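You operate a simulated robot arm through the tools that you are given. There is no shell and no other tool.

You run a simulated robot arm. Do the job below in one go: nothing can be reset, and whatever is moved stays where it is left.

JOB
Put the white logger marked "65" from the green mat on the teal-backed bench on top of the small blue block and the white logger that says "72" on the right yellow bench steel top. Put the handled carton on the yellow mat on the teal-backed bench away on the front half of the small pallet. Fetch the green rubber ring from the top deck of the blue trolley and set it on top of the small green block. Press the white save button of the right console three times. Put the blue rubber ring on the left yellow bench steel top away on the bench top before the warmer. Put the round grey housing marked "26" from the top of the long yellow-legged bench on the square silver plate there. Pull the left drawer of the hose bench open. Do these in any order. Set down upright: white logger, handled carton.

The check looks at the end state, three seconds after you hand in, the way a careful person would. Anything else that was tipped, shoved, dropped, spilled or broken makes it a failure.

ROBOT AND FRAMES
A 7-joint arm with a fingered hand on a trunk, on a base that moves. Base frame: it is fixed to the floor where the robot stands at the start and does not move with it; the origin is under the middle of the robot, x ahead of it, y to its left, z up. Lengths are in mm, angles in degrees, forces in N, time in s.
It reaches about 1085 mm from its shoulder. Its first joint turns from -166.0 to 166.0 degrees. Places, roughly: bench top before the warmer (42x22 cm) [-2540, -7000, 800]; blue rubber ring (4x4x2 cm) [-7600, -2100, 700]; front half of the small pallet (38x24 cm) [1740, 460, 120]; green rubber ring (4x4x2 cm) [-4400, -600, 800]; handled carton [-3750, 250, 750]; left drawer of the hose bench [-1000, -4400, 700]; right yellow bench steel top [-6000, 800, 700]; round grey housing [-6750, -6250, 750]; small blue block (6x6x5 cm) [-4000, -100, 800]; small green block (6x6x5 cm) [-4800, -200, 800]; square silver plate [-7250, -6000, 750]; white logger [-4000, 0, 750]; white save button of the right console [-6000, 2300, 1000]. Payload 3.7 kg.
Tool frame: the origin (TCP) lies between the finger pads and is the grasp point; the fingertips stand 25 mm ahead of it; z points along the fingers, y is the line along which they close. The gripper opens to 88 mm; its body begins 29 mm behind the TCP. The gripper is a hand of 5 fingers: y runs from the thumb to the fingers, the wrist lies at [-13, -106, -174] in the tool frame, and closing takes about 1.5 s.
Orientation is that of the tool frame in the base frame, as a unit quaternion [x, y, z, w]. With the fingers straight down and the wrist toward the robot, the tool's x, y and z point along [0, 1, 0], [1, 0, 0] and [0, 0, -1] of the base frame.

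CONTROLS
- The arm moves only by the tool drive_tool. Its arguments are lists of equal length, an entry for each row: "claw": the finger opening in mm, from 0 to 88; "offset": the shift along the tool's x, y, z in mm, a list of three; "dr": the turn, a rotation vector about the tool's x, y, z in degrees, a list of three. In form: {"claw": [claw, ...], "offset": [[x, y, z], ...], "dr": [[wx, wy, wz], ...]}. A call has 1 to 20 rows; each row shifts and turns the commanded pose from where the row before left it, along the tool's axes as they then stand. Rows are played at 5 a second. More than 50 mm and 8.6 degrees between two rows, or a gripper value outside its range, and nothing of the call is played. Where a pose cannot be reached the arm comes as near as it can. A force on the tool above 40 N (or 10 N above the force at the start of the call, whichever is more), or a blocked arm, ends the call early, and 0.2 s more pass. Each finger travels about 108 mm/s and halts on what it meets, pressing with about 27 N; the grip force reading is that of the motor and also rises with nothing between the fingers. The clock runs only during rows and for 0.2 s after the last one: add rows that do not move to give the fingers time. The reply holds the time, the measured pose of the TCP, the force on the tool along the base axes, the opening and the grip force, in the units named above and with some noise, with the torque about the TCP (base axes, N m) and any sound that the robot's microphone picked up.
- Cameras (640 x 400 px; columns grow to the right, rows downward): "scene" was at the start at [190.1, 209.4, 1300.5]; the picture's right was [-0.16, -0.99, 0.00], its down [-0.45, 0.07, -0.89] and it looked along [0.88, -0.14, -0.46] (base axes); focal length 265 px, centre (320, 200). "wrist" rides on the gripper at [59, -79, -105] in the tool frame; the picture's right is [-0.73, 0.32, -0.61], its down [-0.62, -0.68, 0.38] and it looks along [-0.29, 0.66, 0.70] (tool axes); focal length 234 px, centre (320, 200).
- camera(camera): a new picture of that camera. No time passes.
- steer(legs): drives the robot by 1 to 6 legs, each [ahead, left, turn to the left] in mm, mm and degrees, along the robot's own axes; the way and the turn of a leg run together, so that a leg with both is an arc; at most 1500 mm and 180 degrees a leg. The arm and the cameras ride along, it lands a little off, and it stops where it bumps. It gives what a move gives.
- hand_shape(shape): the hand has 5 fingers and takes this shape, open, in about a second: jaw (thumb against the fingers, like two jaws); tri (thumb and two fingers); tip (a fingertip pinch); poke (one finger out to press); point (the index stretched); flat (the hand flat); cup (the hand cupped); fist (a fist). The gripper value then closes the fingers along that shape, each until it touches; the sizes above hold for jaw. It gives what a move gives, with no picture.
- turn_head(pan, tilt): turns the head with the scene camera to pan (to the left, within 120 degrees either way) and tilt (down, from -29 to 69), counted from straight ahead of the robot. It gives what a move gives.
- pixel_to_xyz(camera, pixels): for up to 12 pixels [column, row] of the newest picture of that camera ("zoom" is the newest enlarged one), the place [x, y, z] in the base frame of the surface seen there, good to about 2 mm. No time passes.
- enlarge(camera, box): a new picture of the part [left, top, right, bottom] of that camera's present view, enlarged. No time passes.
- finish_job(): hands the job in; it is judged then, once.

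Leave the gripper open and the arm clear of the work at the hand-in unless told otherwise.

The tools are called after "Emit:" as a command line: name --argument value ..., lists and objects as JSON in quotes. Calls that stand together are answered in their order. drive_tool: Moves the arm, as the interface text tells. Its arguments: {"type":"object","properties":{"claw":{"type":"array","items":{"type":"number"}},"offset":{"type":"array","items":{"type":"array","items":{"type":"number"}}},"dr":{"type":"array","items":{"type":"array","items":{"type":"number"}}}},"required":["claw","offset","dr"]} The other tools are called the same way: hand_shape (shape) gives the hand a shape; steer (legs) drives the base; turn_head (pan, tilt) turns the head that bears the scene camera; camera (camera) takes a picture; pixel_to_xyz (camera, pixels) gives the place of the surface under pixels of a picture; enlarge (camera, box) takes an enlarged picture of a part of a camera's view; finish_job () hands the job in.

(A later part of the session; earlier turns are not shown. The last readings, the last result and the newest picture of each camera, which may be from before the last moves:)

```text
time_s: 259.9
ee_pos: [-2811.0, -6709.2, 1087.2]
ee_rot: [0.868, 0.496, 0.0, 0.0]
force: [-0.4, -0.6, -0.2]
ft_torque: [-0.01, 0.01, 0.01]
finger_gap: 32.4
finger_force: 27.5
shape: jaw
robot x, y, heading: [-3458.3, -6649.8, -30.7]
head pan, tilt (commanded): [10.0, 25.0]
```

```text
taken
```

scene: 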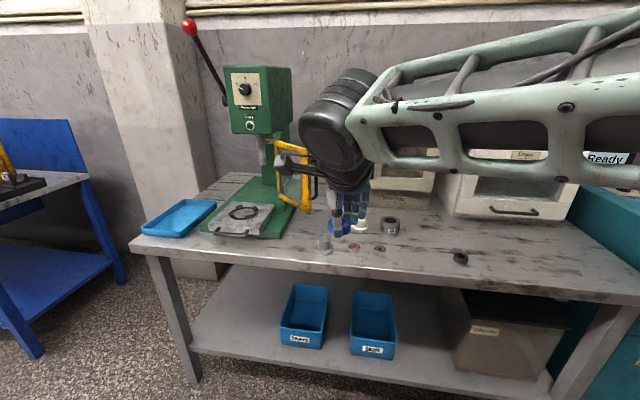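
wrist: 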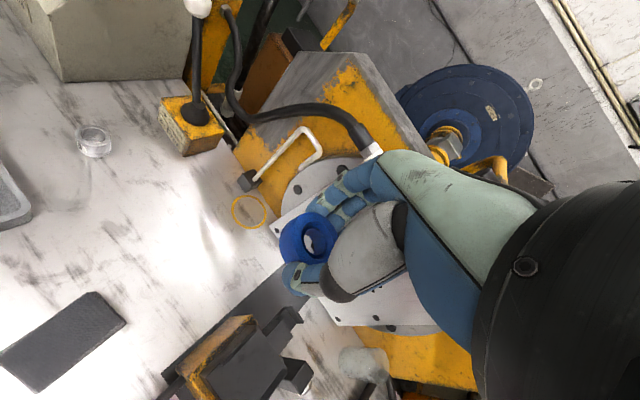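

The table top before the warmer is in view, with small items near (325,243)–(460,258). I zoom to find a free place.

Emit:
enlarge --camera "scene" --box '[290, 150, 530, 290]'

Emit:
pixel_to_xyz --camera "zoom" --pixels '[[95, 240], [175, 260], [265, 205], [240, 265], [450, 290], [340, 270], [350, 230], [400, 230], [300, 320], [180, 300], [430, 170], [520, 250]]'

Emit:
camera --camera "wrist"

```text
2.67 times, centred on (410, 220) of scene
```

zoom: 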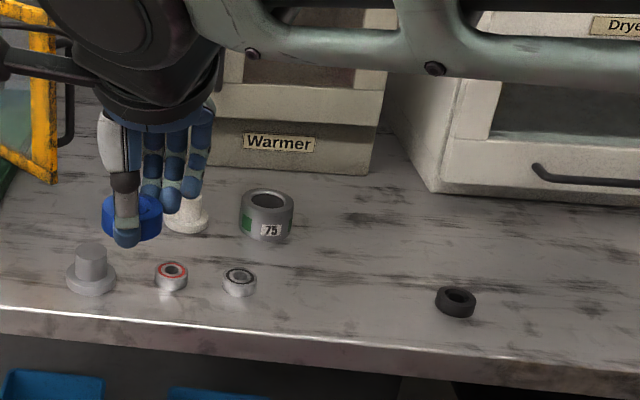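

```text
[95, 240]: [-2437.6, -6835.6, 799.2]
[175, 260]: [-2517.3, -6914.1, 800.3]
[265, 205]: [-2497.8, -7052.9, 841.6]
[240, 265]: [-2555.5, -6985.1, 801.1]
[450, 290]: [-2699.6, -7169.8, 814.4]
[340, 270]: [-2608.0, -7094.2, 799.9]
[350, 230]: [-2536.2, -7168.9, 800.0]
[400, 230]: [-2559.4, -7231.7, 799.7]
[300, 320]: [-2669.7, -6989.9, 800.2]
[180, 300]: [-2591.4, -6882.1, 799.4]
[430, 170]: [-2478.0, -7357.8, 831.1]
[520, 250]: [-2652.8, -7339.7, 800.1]
```

```text
taken
```

wrist: 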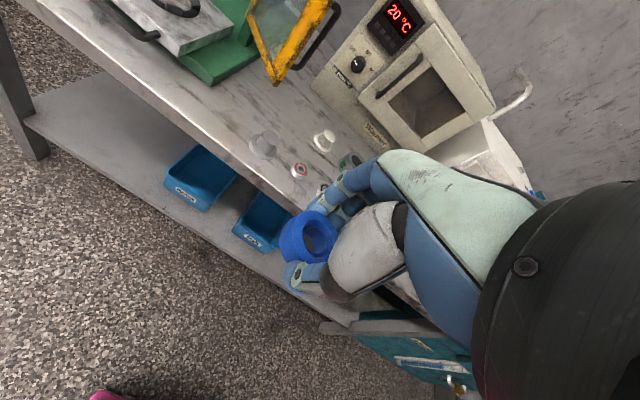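

I choose the free spot ≈ (-2595,-7110) right of the "75" ring, well inside the area before the warmer. I close in by 180 mm and slide right 100 mm.

Emit:
steer --legs '[[180, -100, 0]]'

Emit:
camera --camera "scene"

Emit:
enlarge --camera "scene" --box '[290, 190, 530, 330]'

```text
time_s: 261.6
ee_pos: [-2704.8, -6890.5, 1088.1]
ee_rot: [0.869, 0.495, 0.0, 0.0]
force: [-0.1, -0.7, 0.1]
ft_torque: [0.03, -0.01, 0.03]
finger_gap: 32.2
finger_force: 26.7
shape: jaw
robot x, y, heading: [-3350.9, -6831.1, -30.9]
head pan, tilt (commanded): [10.0, 25.0]
```

```text
taken
```

scene: 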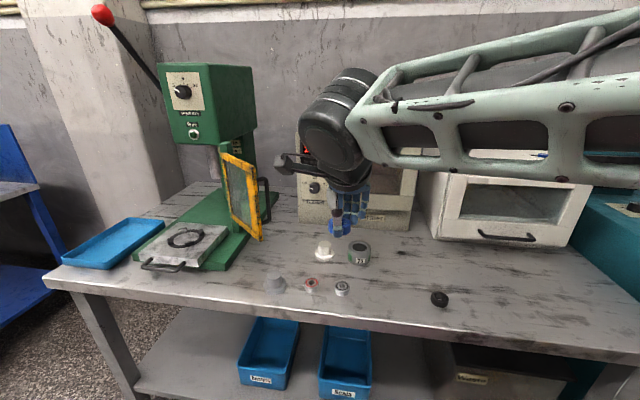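

```text
2.67 times, centred on (410, 260) of scene
```

zoom: 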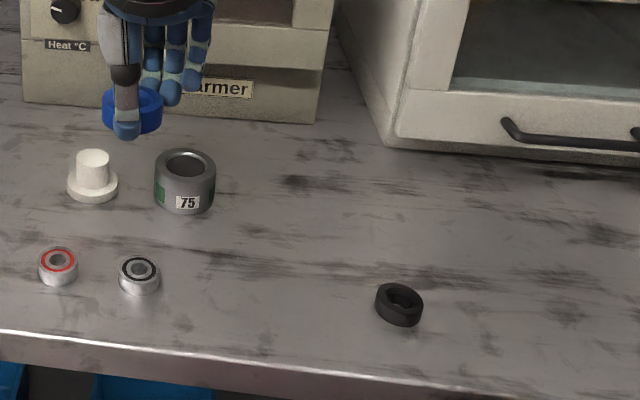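

Emit:
pixel_to_xyz --camera "zoom" --pixels '[[260, 250], [240, 245], [185, 165], [185, 212], [140, 270], [138, 292], [318, 120], [25, 100], [398, 300], [270, 360], [212, 195]]'

```text
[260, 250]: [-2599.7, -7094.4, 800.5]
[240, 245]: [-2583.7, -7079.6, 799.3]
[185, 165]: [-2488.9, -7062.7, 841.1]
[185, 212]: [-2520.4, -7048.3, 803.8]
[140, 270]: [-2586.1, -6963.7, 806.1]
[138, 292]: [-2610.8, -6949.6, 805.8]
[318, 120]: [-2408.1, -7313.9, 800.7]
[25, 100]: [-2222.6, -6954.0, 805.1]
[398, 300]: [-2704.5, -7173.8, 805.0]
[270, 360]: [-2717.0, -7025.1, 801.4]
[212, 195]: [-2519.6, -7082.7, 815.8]
```

Spot (-2595,-7100) confirmed free. I move above it and descend.

Emit:
drive_tool --claw '[20, 20, 20, 20, 20, 20, 20, 20, 20, 20, 20, 20]' --offset '[[-24.8, 40.3, 0], [-24.8, 40.3, 0], [-24.8, 40.3, 0], [-24.8, 40.3, 0], [-24.8, 40.3, 0], [0, 0, 40], [0, 0, 40], [0, 0, 40], [0, 0, 40], [0, 0, 40], [0, 0, 30], [0, 0, 0]]' --dr '[[0, 0, 0], [0, 0, 0], [0, 0, 0], [0, 0, 0], [0, 0, 0], [0, 0, 0], [0, 0, 0], [0, 0, 0], [0, 0, 0], [0, 0, 0], [0, 0, 0], [0, 0, 0]]'

Emit:
camera --camera "wrist"

Emit:
enlarge --camera "scene" --box '[290, 190, 490, 320]'

```text
time_s: 264.2
ee_pos: [-2595.6, -7099.8, 858.6]
ee_rot: [0.869, 0.494, 0.0, 0.0]
force: [-0.8, 0.0, -0.2]
ft_torque: [0.0, -0.01, -0.04]
finger_gap: 32.4
finger_force: 26.8
shape: jaw
robot x, y, heading: [-3349.3, -6830.7, -30.6]
head pan, tilt (commanded): [10.0, 25.0]
```

```text
taken
```

wrist: 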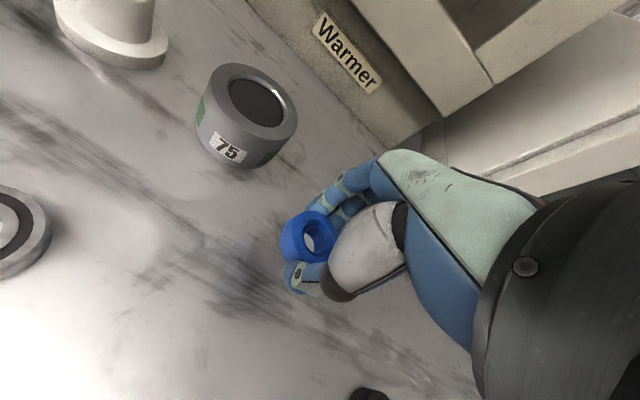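

```text
3.08 times, centred on (390, 255) of scene
```

zoom: 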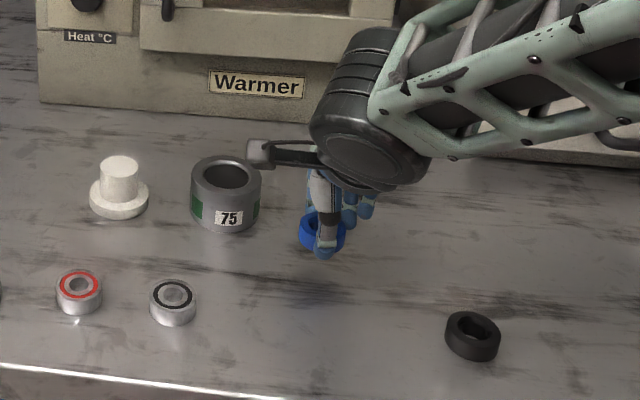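

Clear below. I lower to contact.

Emit:
drive_tool --claw '[20, 20, 20, 20, 20]' --offset '[[0, 0, 15], [0, 0, 10], [0, 0, 4], [0, 0, 1.5], [0, 0, 0]]' --dr '[[0, 0, 0], [0, 0, 0], [0, 0, 0], [0, 0, 0], [0, 0, 0]]'

```text
time_s: 265.4
ee_pos: [-2594.4, -7100.1, 827.5]
ee_rot: [0.869, 0.495, 0.0, 0.0]
force: [1.0, -0.3, 0.2]
ft_torque: [0.03, 0.01, -0.01]
finger_gap: 32.4
finger_force: 26.6
shape: jaw
robot x, y, heading: [-3348.8, -6827.2, -30.6]
head pan, tilt (commanded): [10.0, 25.0]
```

Emit:
drive_tool --claw '[20, 20, 20]' --offset '[[0, 0, 1.2], [0, 0, 1], [0, 0, 0]]' --dr '[[0, 0, 0], [0, 0, 0], [0, 0, 0]]'

Emit:
enlarge --camera "scene" --box '[360, 230, 430, 290]'

```text
time_s: 266.2
ee_pos: [-2595.2, -7100.1, 825.8]
ee_rot: [0.869, 0.495, 0.001, 0.001]
force: [-1.2, 0.6, 14.0]
ft_torque: [-0.1, -0.13, -0.03]
finger_gap: 32.6
finger_force: 27.3
shape: jaw
robot x, y, heading: [-3349.7, -6830.6, -30.5]
head pan, tilt (commanded): [10.0, 25.0]
```

```text
6.67 times, centred on (395, 260) of scene
```

zoom: 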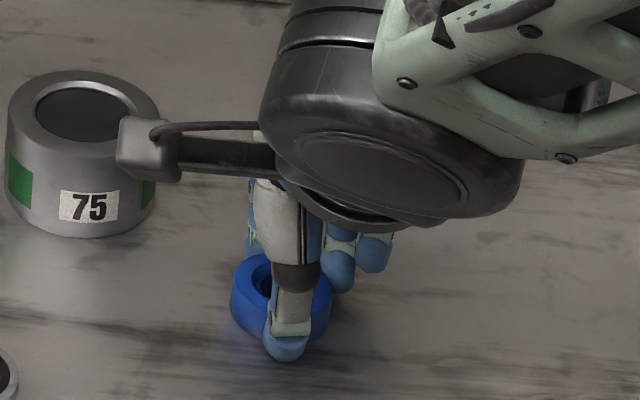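

On the table (14 N). I ease up 1 mm, open, and lift away.

Emit:
drive_tool --claw '[20, 35, 45, 55, 65, 70, 70, 70, 70, 70, 70, 70, 70]' --offset '[[0, 0, -1], [0, 0, 0], [0, 0, 0], [0, 0, 0], [0, 0, 0], [0, 0, 0], [0, 0, 0], [0, 0, -20], [0, 0, -40], [0, 0, -45], [0, 0, -45], [0, 0, -45], [0, 0, -45]]' --dr '[[0, 0, 0], [0, 0, 0], [0, 0, 0], [0, 0, 0], [0, 0, 0], [0, 0, 0], [0, 0, 0], [0, 0, 0], [0, 0, 0], [0, 0, 0], [0, 0, 0], [0, 0, 0], [0, 0, 0]]'

Emit:
camera --camera "wrist"

Emit:
enlarge --camera "scene" --box '[270, 190, 490, 320]'

```text
time_s: 269.0
ee_pos: [-2595.3, -7100.1, 1065.9]
ee_rot: [0.869, 0.496, 0.0, 0.0]
force: [0.1, 0.0, 0.7]
ft_torque: [-0.05, 0.04, 0.04]
finger_gap: 69.7
finger_force: 0.0
shape: jaw
robot x, y, heading: [-3347.4, -6827.7, -30.6]
head pan, tilt (commanded): [10.0, 25.0]
```

```text
taken
```

wrist: 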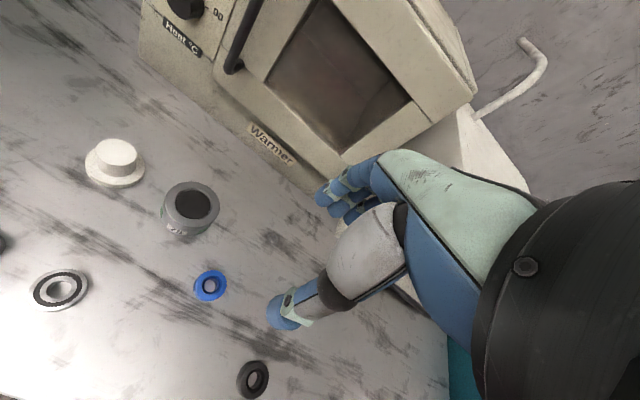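

```text
2.91 times, centred on (380, 255) of scene
```

zoom: 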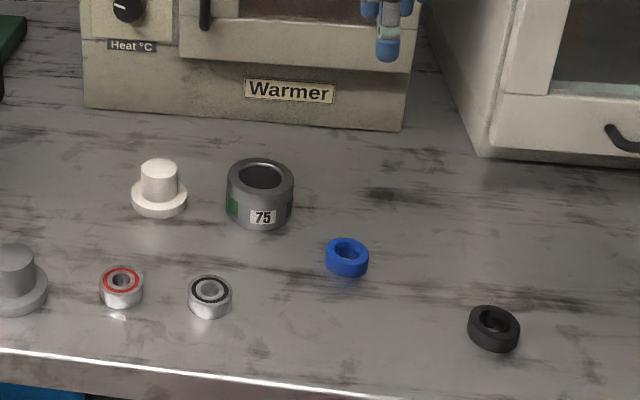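

The blue ring lies flat before the warmer. I retract and drive back to the open floor, then towards the long yellow-legged bench.

Emit:
drive_tool --claw '[88, 88, 88, 88, 88, 88]' --offset '[[24.8, -40.3, 0], [24.8, -40.3, 0], [24.8, -40.3, 0], [24.8, -40.3, 0], [24.8, -40.3, 0], [0, 0, -22]]' --dr '[[0, 0, 0], [0, 0, 0], [0, 0, 0], [0, 0, 0], [0, 0, 0], [0, 0, 0]]'

Emit:
steer --legs '[[-1400, 255, 0], [-748, 136, 0], [0, 0, -88.8]]'

Emit:
turn_head --pan -15 --tilt 15

Emit:
camera --camera "scene"

```text
time_s: 270.4
ee_pos: [-2705.1, -6887.9, 1087.2]
ee_rot: [0.869, 0.495, 0.0, 0.0]
force: [0.2, 0.4, -0.1]
ft_torque: [0.01, -0.03, -0.02]
finger_gap: 87.7
finger_force: 0.1
shape: jaw
robot x, y, heading: [-3349.9, -6827.0, -30.7]
head pan, tilt (commanded): [10.0, 25.0]
```

```text
time_s: 285.1
ee_pos: [-5068.5, -5982.8, 1085.8]
ee_rot: [0.961, -0.277, 0.0, 0.0]
force: [0.7, 0.9, 0.0]
ft_torque: [0.0, 0.01, -0.01]
finger_gap: 87.6
finger_force: 0.1
shape: jaw
robot x, y, heading: [-4992.9, -5334.3, -122.0]
head pan, tilt (commanded): [10.0, 25.0]
```

```text
time_s: 286.0
ee_pos: [-5068.9, -5982.5, 1085.9]
ee_rot: [0.961, -0.276, 0.0, 0.0]
force: [0.5, 0.5, -0.4]
ft_torque: [0.02, 0.02, 0.01]
finger_gap: 87.7
finger_force: 0.1
shape: jaw
robot x, y, heading: [-4993.2, -5336.8, -121.9]
head pan, tilt (commanded): [-15.0, 15.0]
```

```text
taken
```

scene: 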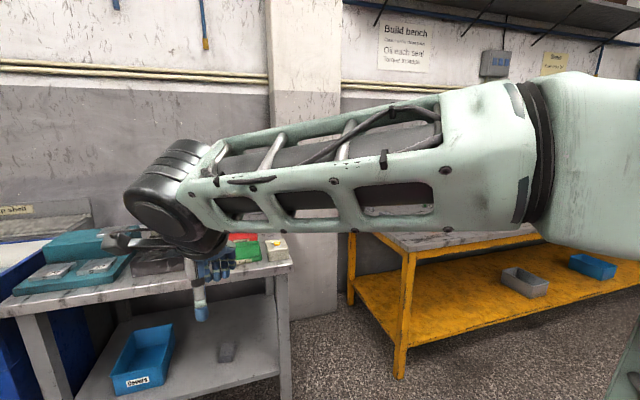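

The arm hides the bench from here; I slide right about 1.2 m along it and look again.

Emit:
steer --legs '[[100, -1204, 2.4]]'

Emit:
turn_head --pan 20 --tilt 20

Emit:
camera --camera "scene"

```text
time_s: 292.2
ee_pos: [-6137.8, -5443.9, 1085.1]
ee_rot: [0.965, -0.262, 0.0, 0.0]
force: [-0.3, 0.7, -0.5]
ft_torque: [-0.02, -0.01, 0.0]
finger_gap: 87.6
finger_force: 0.1
shape: jaw
robot x, y, heading: [-6085.4, -4794.2, -120.5]
head pan, tilt (commanded): [-15.0, 15.0]
```

```text
time_s: 293.2
ee_pos: [-6138.4, -5443.0, 1085.9]
ee_rot: [0.965, -0.263, 0.0, 0.0]
force: [0.1, -0.5, -0.3]
ft_torque: [0.02, -0.03, -0.04]
finger_gap: 87.9
finger_force: 0.0
shape: jaw
robot x, y, heading: [-6080.8, -4798.7, -120.4]
head pan, tilt (commanded): [20.0, 20.0]
```

```text
taken
```

scene: 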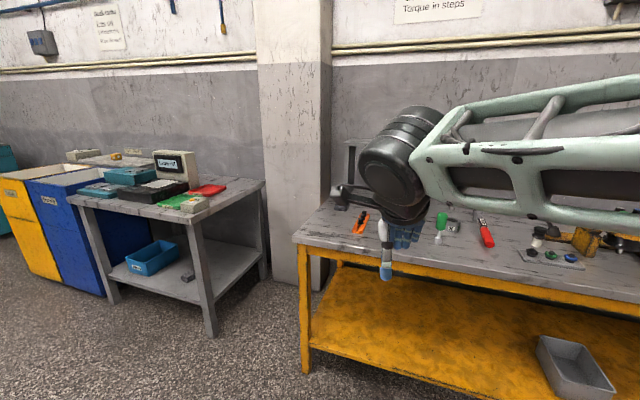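

Emit:
steer --legs '[[0, -900, 0]]'

Emit:
turn_head --pan 20 --tilt 22

Emit:
camera --camera "scene"

```text
time_s: 297.9
ee_pos: [-6907.9, -4994.9, 1085.7]
ee_rot: [0.966, -0.26, -0.001, -0.001]
force: [-0.6, 1.0, -0.3]
ft_torque: [0.0, -0.02, -0.03]
finger_gap: 87.7
finger_force: 0.2
shape: jaw
robot x, y, heading: [-6854.1, -4348.7, -120.2]
head pan, tilt (commanded): [20.0, 20.0]
```

```text
time_s: 298.5
ee_pos: [-6909.3, -4993.9, 1085.5]
ee_rot: [0.966, -0.26, 0.0, 0.0]
force: [-1.6, -0.8, -0.3]
ft_torque: [0.0, 0.02, 0.0]
finger_gap: 87.6
finger_force: 0.0
shape: jaw
robot x, y, heading: [-6854.8, -4345.3, -120.1]
head pan, tilt (commanded): [20.0, 22.0]
```

```text
taken
```

scene: 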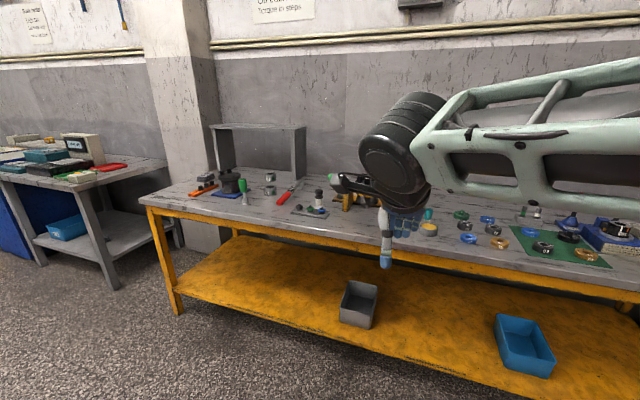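

Many parts on this bench. I zoom into its left and middle portions.

Emit:
enlarge --camera "scene" --box '[180, 160, 360, 230]'

Emit:
enlarge --camera "scene" --box '[400, 190, 640, 290]'

```text
3.56 times, centred on (270, 195) of scene
```

zoom: 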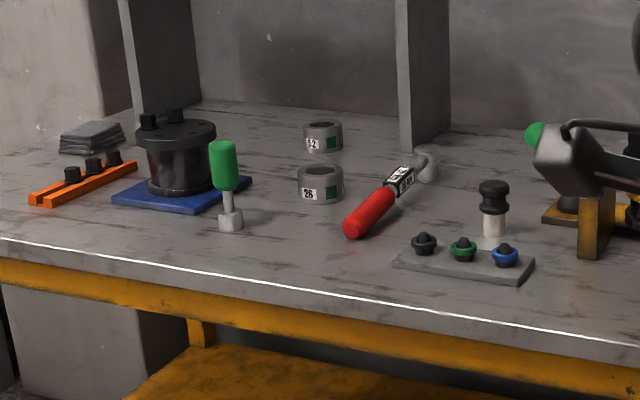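

```text
2.67 times, centred on (520, 240) of scene
```

zoom: 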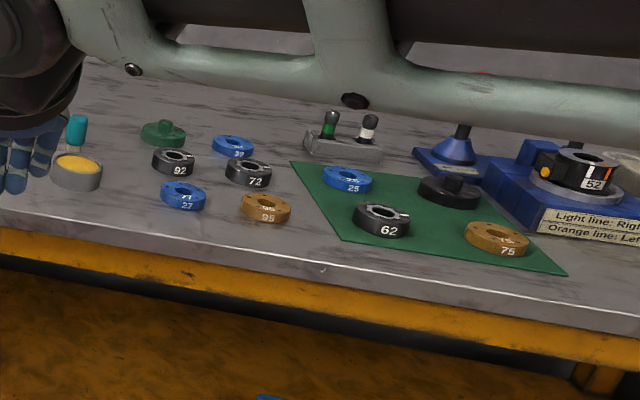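

Housing "26" is at zoom (320,185) ≈ scene (270,187); a second one "52" stands behind it. I still need the square silver plate, so I slide right and look again.

Emit:
steer --legs '[[0, -700, 0]]'

Emit:
turn_head --pan 25 --tilt 22

Emit:
camera --camera "scene"

Emit:
enlarge --camera "scene" --box '[140, 140, 400, 260]'

```text
time_s: 302.4
ee_pos: [-7516.9, -4640.3, 1086.5]
ee_rot: [0.965, -0.262, -0.001, 0.001]
force: [0.1, 0.0, 0.4]
ft_torque: [0.02, 0.03, 0.03]
finger_gap: 87.8
finger_force: 0.0
shape: jaw
robot x, y, heading: [-7463.6, -3992.9, -120.4]
head pan, tilt (commanded): [20.0, 22.0]
```

```text
time_s: 303.0
ee_pos: [-7518.9, -4640.7, 1086.1]
ee_rot: [0.965, -0.262, 0.0, -0.001]
force: [-0.6, -0.9, 0.2]
ft_torque: [0.01, -0.01, 0.0]
finger_gap: 87.6
finger_force: 0.0
shape: jaw
robot x, y, heading: [-7459.5, -3994.1, -120.4]
head pan, tilt (commanded): [25.0, 22.0]
```

```text
taken
```

scene: 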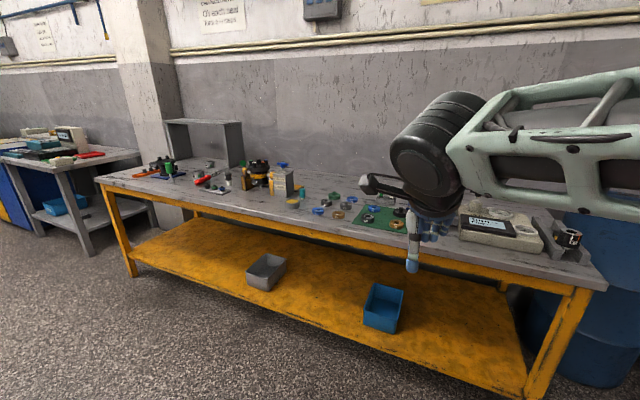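

```text
2.46 times, centred on (270, 200) of scene
```

zoom: 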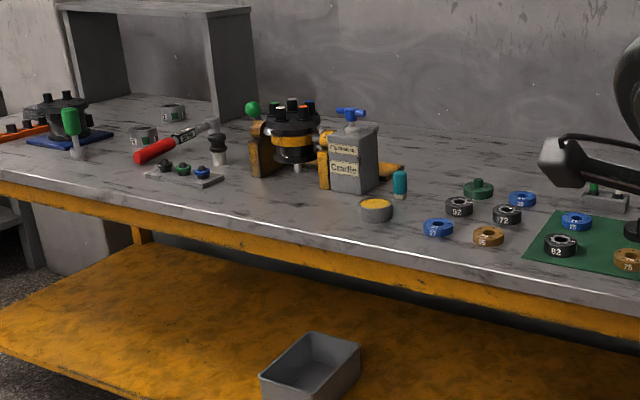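

At (500,228) there is a scale-like device that may carry a square silver plate. I zoom there and read positions.

Emit:
enlarge --camera "scene" --box '[440, 180, 600, 280]'

Emit:
pixel_to_xyz --camera "scene" --pixels '[[485, 228], [510, 212], [530, 240], [570, 240], [210, 165], [198, 172], [300, 195], [128, 270], [600, 285], [530, 395], [100, 182], [380, 215]]'

```text
4.00 times, centred on (520, 230) of scene
```

zoom: 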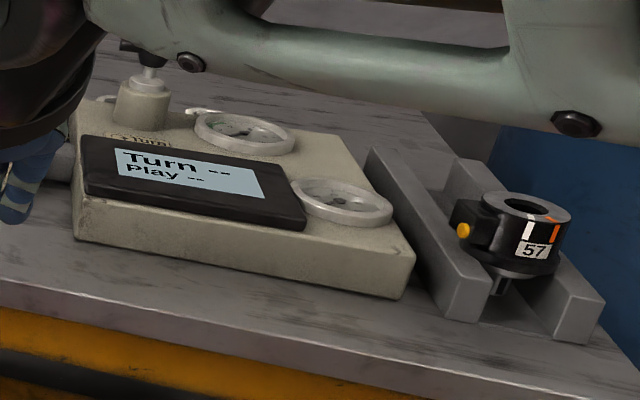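

```text
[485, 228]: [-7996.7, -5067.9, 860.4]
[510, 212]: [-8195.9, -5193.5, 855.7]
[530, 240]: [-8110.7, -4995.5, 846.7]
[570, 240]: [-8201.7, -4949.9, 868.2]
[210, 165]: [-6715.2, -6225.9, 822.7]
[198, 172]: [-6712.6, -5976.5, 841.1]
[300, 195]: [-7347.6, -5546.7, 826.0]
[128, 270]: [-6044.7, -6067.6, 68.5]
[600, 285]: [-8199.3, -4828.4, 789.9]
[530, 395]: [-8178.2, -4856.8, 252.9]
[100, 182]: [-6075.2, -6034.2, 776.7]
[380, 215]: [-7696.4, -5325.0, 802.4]
```

The bench is ~0.7 m deep with top z≈800, and housing 26 is near (-6715,-6226). I move closer to see the back area for the square silver plate.

Emit:
steer --legs '[[500, 250, 0]]'

Emit:
turn_head --pan 25 --tilt 30

Emit:
camera --camera "scene"

Emit:
camera --camera "wrist"

```text
time_s: 306.2
ee_pos: [-7560.2, -5190.6, 1085.5]
ee_rot: [0.964, -0.265, 0.0, 0.0]
force: [0.0, -0.9, -0.6]
ft_torque: [0.04, -0.02, -0.01]
finger_gap: 87.7
finger_force: 0.2
shape: jaw
robot x, y, heading: [-7501.6, -4550.5, -120.5]
head pan, tilt (commanded): [25.0, 22.0]
```

```text
time_s: 306.9
ee_pos: [-7559.9, -5192.0, 1085.4]
ee_rot: [0.964, -0.265, 0.0, 0.0]
force: [-0.3, 0.6, 0.5]
ft_torque: [0.03, -0.04, -0.01]
finger_gap: 87.5
finger_force: 0.1
shape: jaw
robot x, y, heading: [-7501.0, -4542.7, -120.7]
head pan, tilt (commanded): [25.0, 30.0]
```

```text
taken
```

scene: 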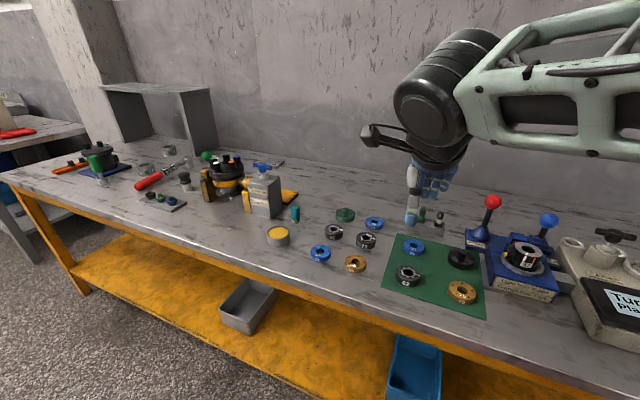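

```text
taken
```

wrist: 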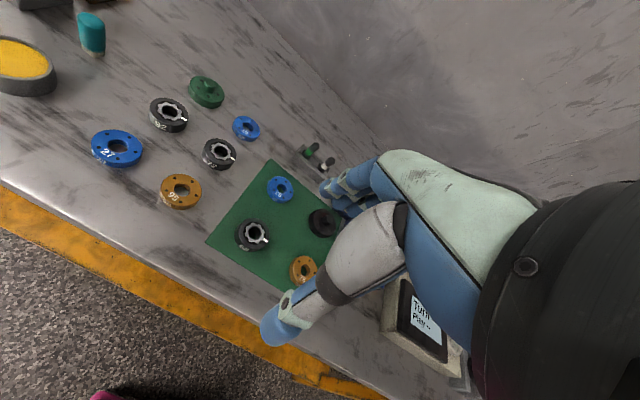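

Emit:
enlarge --camera "scene" --box '[190, 130, 330, 250]'

Emit:
enlarge --camera "scene" --box '[40, 120, 220, 220]'

```text
3.33 times, centred on (260, 190) of scene
```

zoom: 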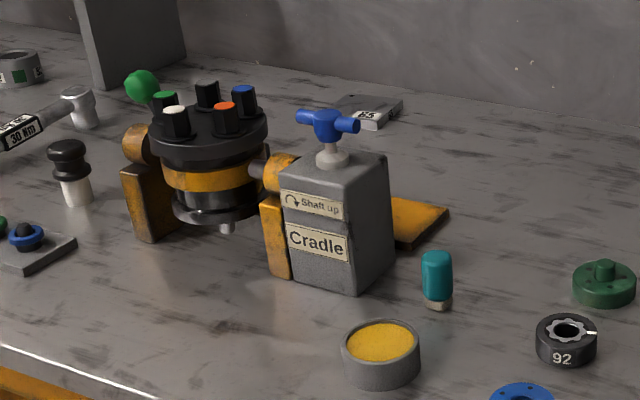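

```text
3.56 times, centred on (130, 170) of scene
```

zoom: 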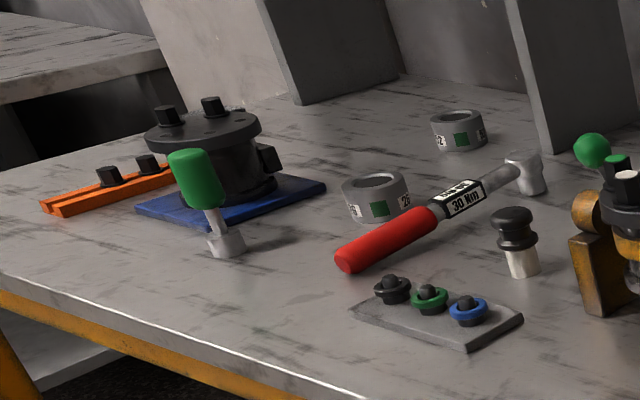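

A square silver plate is visible behind the cradle at zoom (365,110) ≈ scene (274,163). I zoom in and measure.

Emit:
enlarge --camera "scene" --box '[245, 145, 305, 185]'

Emit:
pixel_to_xyz --camera "zoom" --pixels '[[350, 130], [400, 150], [430, 130], [330, 120], [370, 180], [440, 160], [300, 110], [480, 150], [320, 210], [250, 230]]'

```text
10.00 times, centred on (275, 165) of scene
```

zoom: 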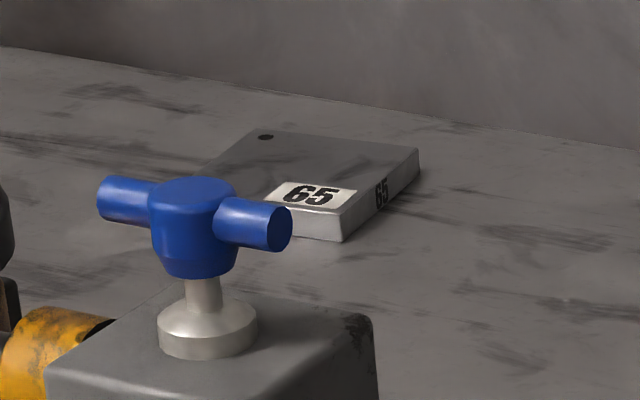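

```text
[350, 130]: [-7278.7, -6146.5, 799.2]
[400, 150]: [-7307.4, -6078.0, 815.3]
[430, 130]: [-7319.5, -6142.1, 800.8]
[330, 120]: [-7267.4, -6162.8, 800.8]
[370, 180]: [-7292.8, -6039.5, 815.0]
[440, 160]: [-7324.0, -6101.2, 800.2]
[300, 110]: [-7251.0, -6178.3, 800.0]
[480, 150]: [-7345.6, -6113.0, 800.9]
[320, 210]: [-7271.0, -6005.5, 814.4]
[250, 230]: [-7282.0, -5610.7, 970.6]
```

Emit:
pixel_to_xyz --camera "zoom" --pixels '[[414, 150], [340, 208], [256, 133], [215, 168], [265, 195], [300, 160], [375, 143], [310, 138]]'

Emit:
enlarge --camera "scene" --box '[90, 140, 210, 220]'

Emit:
pixel_to_xyz --camera "zoom" --pixels '[[300, 128], [290, 175], [250, 150], [355, 155], [410, 60], [390, 90], [440, 100], [320, 270], [560, 80], [480, 210]]'

```text
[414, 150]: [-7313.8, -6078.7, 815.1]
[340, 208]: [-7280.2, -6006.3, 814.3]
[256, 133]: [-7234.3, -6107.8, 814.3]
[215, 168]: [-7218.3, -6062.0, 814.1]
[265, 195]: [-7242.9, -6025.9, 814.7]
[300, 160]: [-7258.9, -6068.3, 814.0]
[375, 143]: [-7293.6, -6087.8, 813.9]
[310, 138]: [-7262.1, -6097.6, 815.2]
```

```text
5.00 times, centred on (150, 180) of scene
```

zoom: 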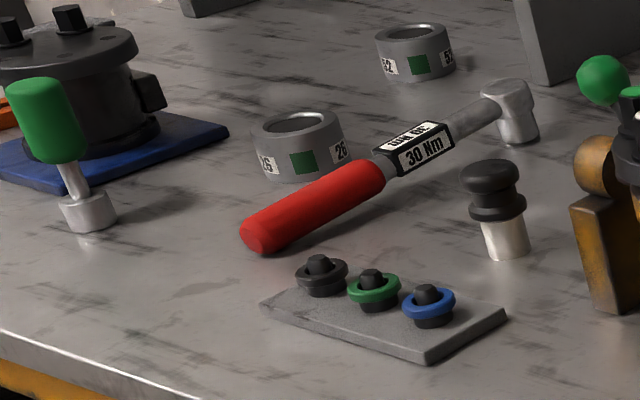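

```text
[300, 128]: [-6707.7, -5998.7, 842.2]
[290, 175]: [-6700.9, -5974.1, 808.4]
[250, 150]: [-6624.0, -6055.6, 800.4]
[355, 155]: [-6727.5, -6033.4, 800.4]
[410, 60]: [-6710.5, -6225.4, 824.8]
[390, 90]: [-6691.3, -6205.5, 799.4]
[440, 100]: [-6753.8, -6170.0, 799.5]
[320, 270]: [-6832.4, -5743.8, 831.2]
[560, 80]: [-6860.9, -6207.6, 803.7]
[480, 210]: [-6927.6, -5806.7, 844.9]
```

I measure the housing's rim precisely.

Emit:
enlarge --camera "scene" --box '[130, 155, 170, 185]'

```text
13.33 times, centred on (150, 170) of scene
```

zoom: 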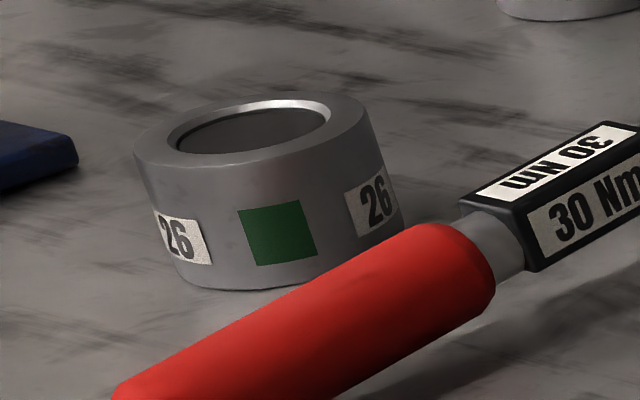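

Emit:
pixel_to_xyz --camera "zoom" --pixels '[[142, 152], [368, 110], [265, 92], [245, 160], [172, 138], [335, 108], [270, 98], [225, 155], [250, 125], [190, 280], [380, 230]]'

```text
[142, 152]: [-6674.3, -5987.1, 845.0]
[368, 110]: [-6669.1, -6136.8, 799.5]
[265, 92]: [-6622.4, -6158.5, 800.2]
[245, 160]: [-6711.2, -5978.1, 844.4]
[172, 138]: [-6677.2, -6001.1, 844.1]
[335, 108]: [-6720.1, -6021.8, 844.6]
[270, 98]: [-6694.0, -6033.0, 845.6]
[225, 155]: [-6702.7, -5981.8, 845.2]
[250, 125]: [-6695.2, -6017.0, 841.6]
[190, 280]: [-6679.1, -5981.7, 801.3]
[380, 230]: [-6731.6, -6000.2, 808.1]
```

Emit:
pixel_to_xyz --camera "zoom" --pixels '[[440, 240], [400, 250], [350, 280], [300, 310], [250, 335], [200, 350], [480, 290], [520, 250], [130, 385], [420, 215]]'

Emit:
camera --camera "wrist"

```text
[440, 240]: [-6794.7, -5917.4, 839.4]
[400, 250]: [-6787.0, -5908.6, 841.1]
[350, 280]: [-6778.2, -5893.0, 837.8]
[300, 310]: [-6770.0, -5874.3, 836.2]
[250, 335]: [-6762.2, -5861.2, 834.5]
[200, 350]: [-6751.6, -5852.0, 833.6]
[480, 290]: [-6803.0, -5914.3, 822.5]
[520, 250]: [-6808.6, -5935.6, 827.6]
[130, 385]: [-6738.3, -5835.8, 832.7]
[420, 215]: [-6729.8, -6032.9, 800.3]
```

```text
taken
```

wrist: 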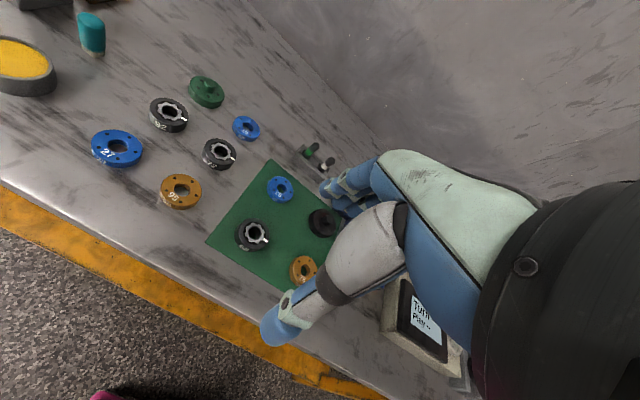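

Housing 26: centre ≈(-6700,-6006), OD ≈68 mm, top 845. Plate centre ≈(-7257,-6057), top 815. I position the base between both: slide left ~1180 and ahead 140.

Emit:
steer --legs '[[0, 1178, 1.1], [130, 0, 0]]'

Emit:
turn_head --pan 10 --tilt 35

Emit:
camera --camera "scene"

Emit:
camera --camera "wrist"

```text
time_s: 313.6
ee_pos: [-6601.8, -5874.2, 1087.9]
ee_rot: [0.969, -0.248, 0.0, 0.0]
force: [-0.9, 0.1, -1.0]
ft_torque: [0.01, -0.03, 0.05]
finger_gap: 88.0
finger_force: 0.1
shape: jaw
robot x, y, heading: [-6566.5, -5226.5, -118.8]
head pan, tilt (commanded): [25.0, 30.0]
```

```text
time_s: 314.4
ee_pos: [-6601.8, -5873.2, 1085.9]
ee_rot: [0.969, -0.248, 0.001, 0.0]
force: [0.5, -0.1, -0.2]
ft_torque: [-0.03, -0.01, -0.01]
finger_gap: 87.5
finger_force: 0.0
shape: jaw
robot x, y, heading: [-6565.4, -5223.2, -119.0]
head pan, tilt (commanded): [10.0, 35.0]
```

```text
taken
```

scene: 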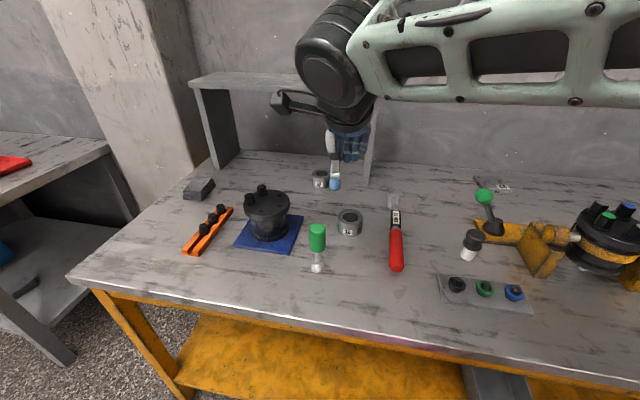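

```text
taken
```

wrist: 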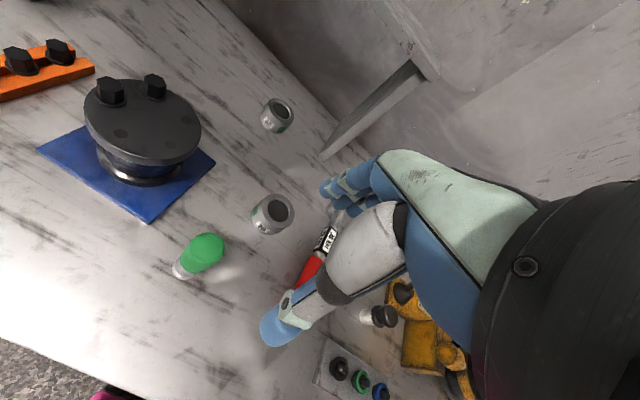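

Emit:
enlarge --camera "scene" --box '[320, 195, 380, 245]'

Emit:
pixel_to_xyz --camera "zoom" --pixels '[[220, 165], [415, 165], [318, 125], [318, 215], [255, 140], [380, 140], [260, 205], [375, 205], [318, 290], [318, 165]]'

Emit:
enlarge --camera "scene" --box '[440, 165, 560, 245]'

```text
8.00 times, centred on (350, 220) of scene
```

zoom: 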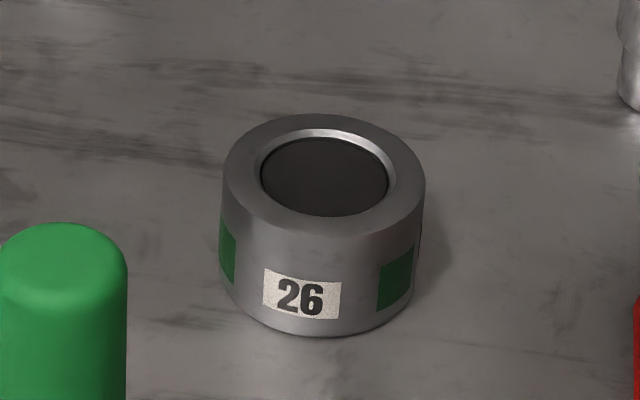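

```text
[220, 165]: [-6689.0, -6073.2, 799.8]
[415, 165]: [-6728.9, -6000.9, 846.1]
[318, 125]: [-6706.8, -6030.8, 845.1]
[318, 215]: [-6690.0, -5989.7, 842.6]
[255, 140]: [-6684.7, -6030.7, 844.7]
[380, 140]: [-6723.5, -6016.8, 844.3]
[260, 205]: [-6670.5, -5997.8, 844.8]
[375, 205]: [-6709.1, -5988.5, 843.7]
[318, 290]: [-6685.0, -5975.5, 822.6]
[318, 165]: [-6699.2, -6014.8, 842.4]
```

```text
5.00 times, centred on (500, 205) of scene
```

zoom: 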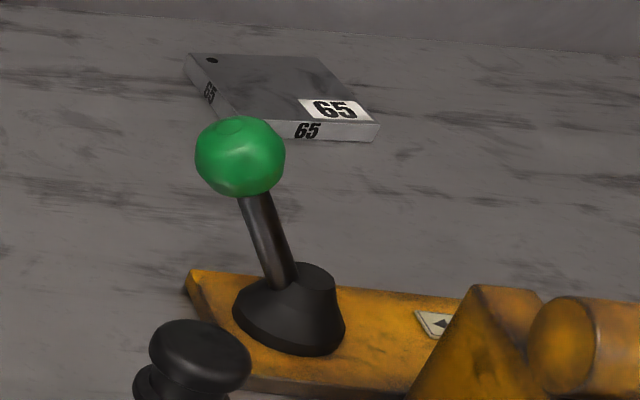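

Emit:
pixel_to_xyz --camera "zoom" --pixels '[[240, 130], [240, 165], [192, 58], [330, 60], [372, 118], [228, 112], [250, 85], [310, 90], [270, 300], [375, 135]]'

```text
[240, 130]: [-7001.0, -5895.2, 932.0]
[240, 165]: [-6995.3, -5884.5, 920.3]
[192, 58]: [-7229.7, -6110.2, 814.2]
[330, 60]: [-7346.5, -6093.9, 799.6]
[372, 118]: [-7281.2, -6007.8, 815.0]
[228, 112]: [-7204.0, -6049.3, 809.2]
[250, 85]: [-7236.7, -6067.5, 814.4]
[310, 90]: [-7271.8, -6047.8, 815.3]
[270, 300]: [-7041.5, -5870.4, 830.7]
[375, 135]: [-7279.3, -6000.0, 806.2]
```

Plate centre ≈ (-7257,-6058). I move over housing 26 and descend partway to check alignment in the wrist view.

Emit:
drive_tool --claw '[88, 88, 88, 88, 88, 88, 88, 88, 88]' --offset '[[-4.65, 41.5, 0], [-4.65, 41.5, 0], [-4.65, 41.5, 0], [-4.65, 41.5, 0], [0, 0, 45], [0, 0, 45], [0, 0, 45], [0, 0, 45], [0, 0, 0]]' --dr '[[0, 0, 0], [0, 0, 0], [0, 0, 0], [0, 0, 0], [0, 0, 0], [0, 0, 0], [0, 0, 0], [0, 0, 0], [0, 0, 0]]'

Emit:
camera --camera "wrist"

Emit:
camera --camera "scene"

```text
time_s: 316.4
ee_pos: [-6699.5, -6010.1, 905.0]
ee_rot: [0.969, -0.247, 0.0, 0.0]
force: [0.3, 0.3, -0.2]
ft_torque: [-0.02, -0.06, 0.0]
finger_gap: 87.8
finger_force: 0.0
shape: jaw
robot x, y, heading: [-6566.1, -5227.9, -118.6]
head pan, tilt (commanded): [10.0, 35.0]
```

```text
taken
```

wrist: 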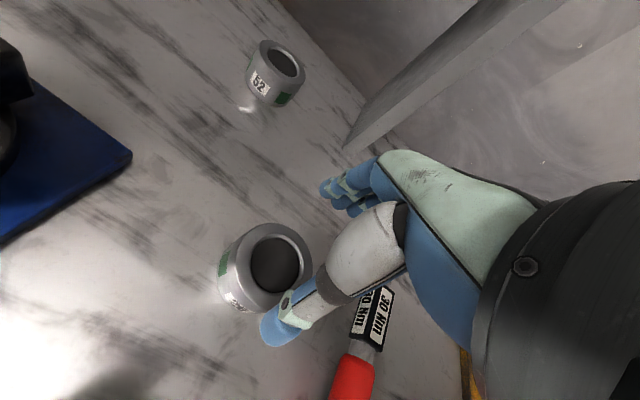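

```text
taken
```

scene: 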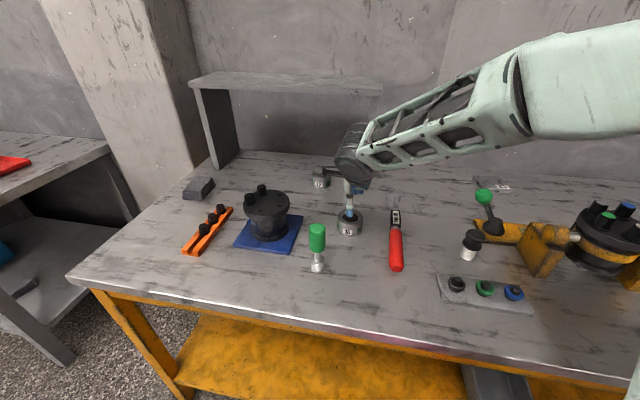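

Emit:
enlarge --camera "wrist" --box '[200, 200, 340, 350]'

Emit:
pixel_to_xyz --camera "zoom" --pixels '[[330, 70], [395, 150], [260, 160], [240, 130], [305, 60], [375, 95], [400, 200], [180, 250]]'

```text
2.67 times, centred on (270, 275) of wrist
```

zoom: 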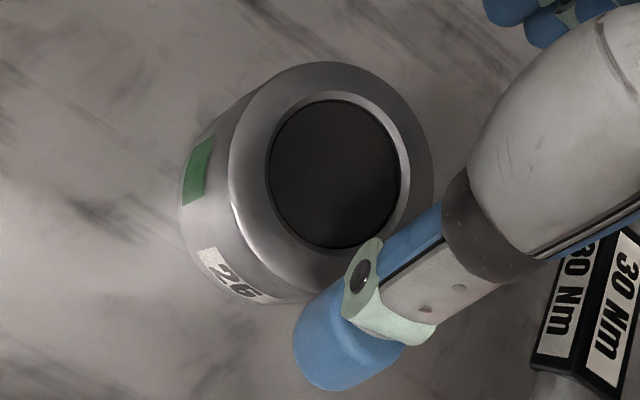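

```text
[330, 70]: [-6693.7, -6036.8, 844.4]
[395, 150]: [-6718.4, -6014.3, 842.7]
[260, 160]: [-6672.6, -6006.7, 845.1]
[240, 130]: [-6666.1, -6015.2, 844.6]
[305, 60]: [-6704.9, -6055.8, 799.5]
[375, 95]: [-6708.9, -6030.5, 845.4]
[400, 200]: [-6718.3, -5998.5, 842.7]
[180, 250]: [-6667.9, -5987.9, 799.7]
```

The wrist view shows the housing centre ~6 mm towards the thumb; I correct by 6 mm and descend to z≈832.

Emit:
drive_tool --claw '[88, 88, 88, 88, 88, 88]' --offset '[[1, -6, 0], [0, 0, 20], [0, 0, 20], [0, 0, 20], [0, 0, 13], [0, 0, 0]]' --dr '[[0, 0, 0], [0, 0, 0], [0, 0, 0], [0, 0, 0], [0, 0, 0], [0, 0, 0]]'

Emit:
camera --camera "wrist"

Emit:
enlarge --camera "scene" --box '[300, 160, 420, 260]'

```text
time_s: 317.8
ee_pos: [-6694.1, -6005.3, 833.6]
ee_rot: [0.969, -0.247, 0.0, 0.001]
force: [-0.6, -1.9, 5.5]
ft_torque: [-0.19, 0.09, -0.03]
finger_gap: 87.9
finger_force: 0.0
shape: jaw
robot x, y, heading: [-6561.1, -5222.0, -118.7]
head pan, tilt (commanded): [10.0, 35.0]
```

```text
taken
```

wrist: 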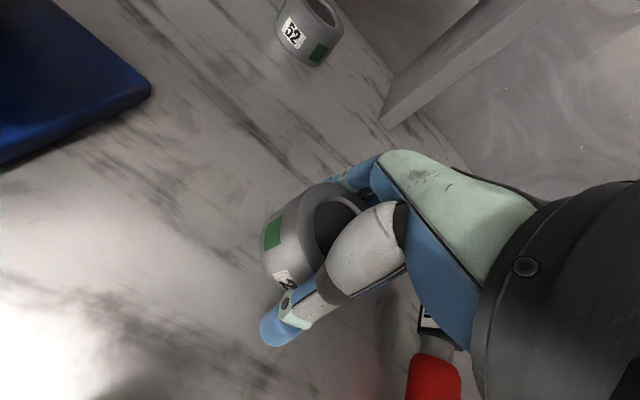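

```text
4.00 times, centred on (360, 210) of scene
```

zoom: 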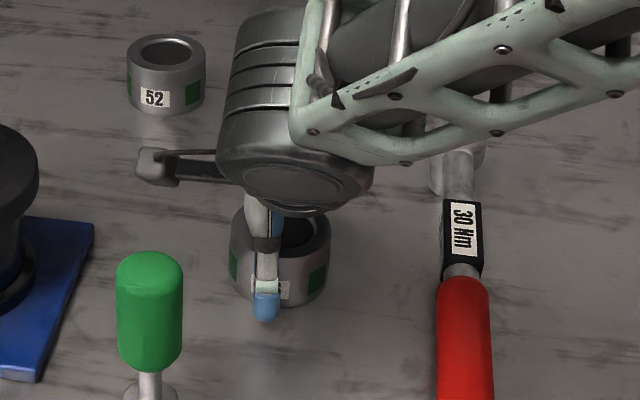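

A light contact (5.5 N) – I raise 4 mm to be free and check.

Emit:
drive_tool --claw '[88, 88, 88]' --offset '[[0, 0, -4], [0, 0, 0], [0, 0, 0]]' --dr '[[0, 0, 0], [0, 0, 0], [0, 0, 0]]'

Emit:
enlarge --camera "wrist" --box '[240, 150, 400, 350]'

```text
time_s: 318.6
ee_pos: [-6692.9, -6005.1, 838.1]
ee_rot: [0.969, -0.248, 0.0, 0.0]
force: [-0.8, -0.7, -0.5]
ft_torque: [0.02, 0.03, -0.01]
finger_gap: 87.6
finger_force: 0.1
shape: jaw
robot x, y, heading: [-6566.4, -5226.3, -118.9]
head pan, tilt (commanded): [10.0, 35.0]
```

```text
2.00 times, centred on (320, 250) of wrist
```

zoom: 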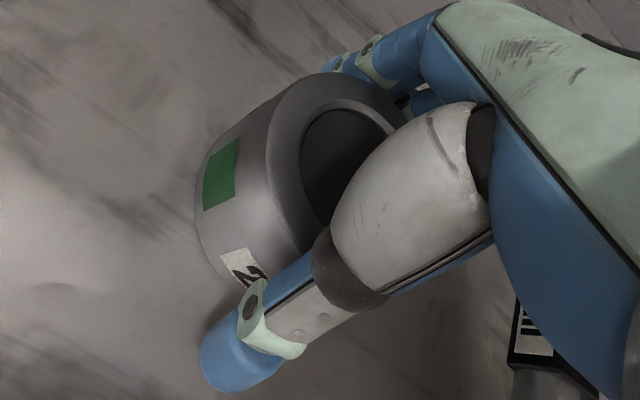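

Free now at z=838. I close on the housing.

Emit:
drive_tool --claw '[80, 72, 66, 60, 55, 50, 45, 45, 45, 45]' --offset '[[0, 0, 0], [0, 0, 0], [0, 0, 0], [0, 0, 0], [0, 0, 0], [0, 0, 0], [0, 0, 0], [0, 0, 0], [0, 0, 0], [0, 0, 0]]' --dr '[[0, 0, 0], [0, 0, 0], [0, 0, 0], [0, 0, 0], [0, 0, 0], [0, 0, 0], [0, 0, 0], [0, 0, 0], [0, 0, 0], [0, 0, 0]]'

Emit:
camera --camera "wrist"

```text
time_s: 320.8
ee_pos: [-6694.1, -6004.7, 837.0]
ee_rot: [0.969, -0.248, 0.0, 0.0]
force: [0.1, -0.9, 0.4]
ft_torque: [0.0, 0.01, 0.01]
finger_gap: 60.2
finger_force: 26.3
shape: jaw
robot x, y, heading: [-6563.4, -5227.1, -119.1]
head pan, tilt (commanded): [10.0, 35.0]
```

```text
taken
```

wrist: 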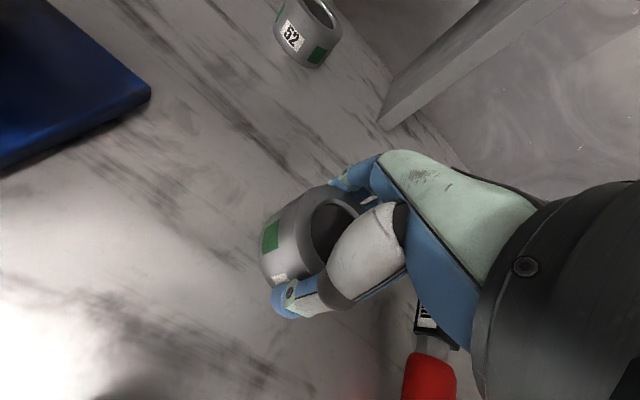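

Gripped at 60 mm. I lift and check.

Emit:
drive_tool --claw '[40, 35, 35, 35, 35, 35, 35, 35]' --offset '[[0, 0, -5], [0, 0, -15], [0, 0, -30], [0, 0, -40], [0, 0, -40], [0, 0, -40], [0, 0, -40], [0, 0, 0]]' --dr '[[0, 0, 0], [0, 0, 0], [0, 0, 0], [0, 0, 0], [0, 0, 0], [0, 0, 0], [0, 0, 0], [0, 0, 0]]'

Emit:
camera --camera "wrist"

Emit:
camera --camera "scene"

```text
time_s: 322.6
ee_pos: [-6693.3, -6004.7, 1047.7]
ee_rot: [0.969, -0.246, 0.0, 0.0]
force: [0.0, -0.4, -4.1]
ft_torque: [-0.02, -0.04, 0.02]
finger_gap: 60.2
finger_force: 27.3
shape: jaw
robot x, y, heading: [-6564.7, -5223.3, -118.6]
head pan, tilt (commanded): [10.0, 35.0]
```

```text
taken
```

wrist: 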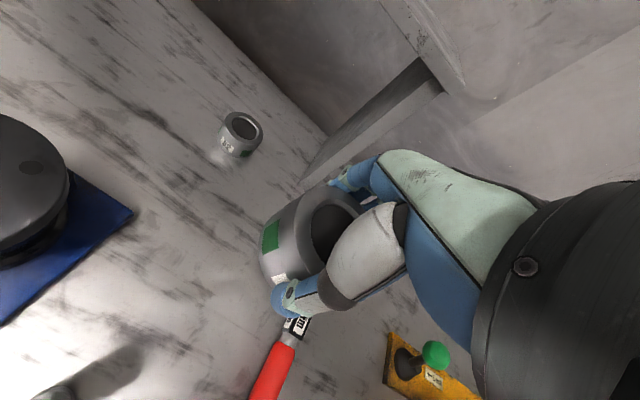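

```text
taken
```

scene: 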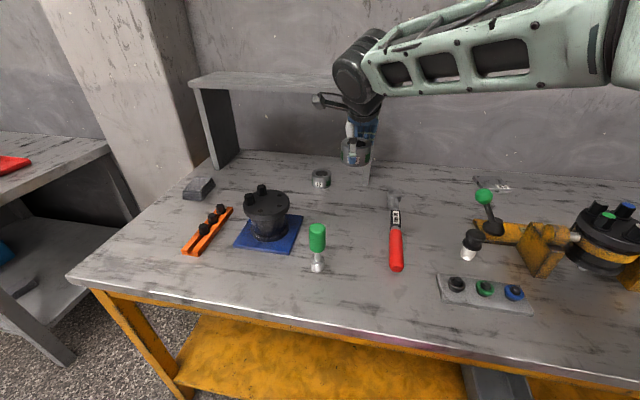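

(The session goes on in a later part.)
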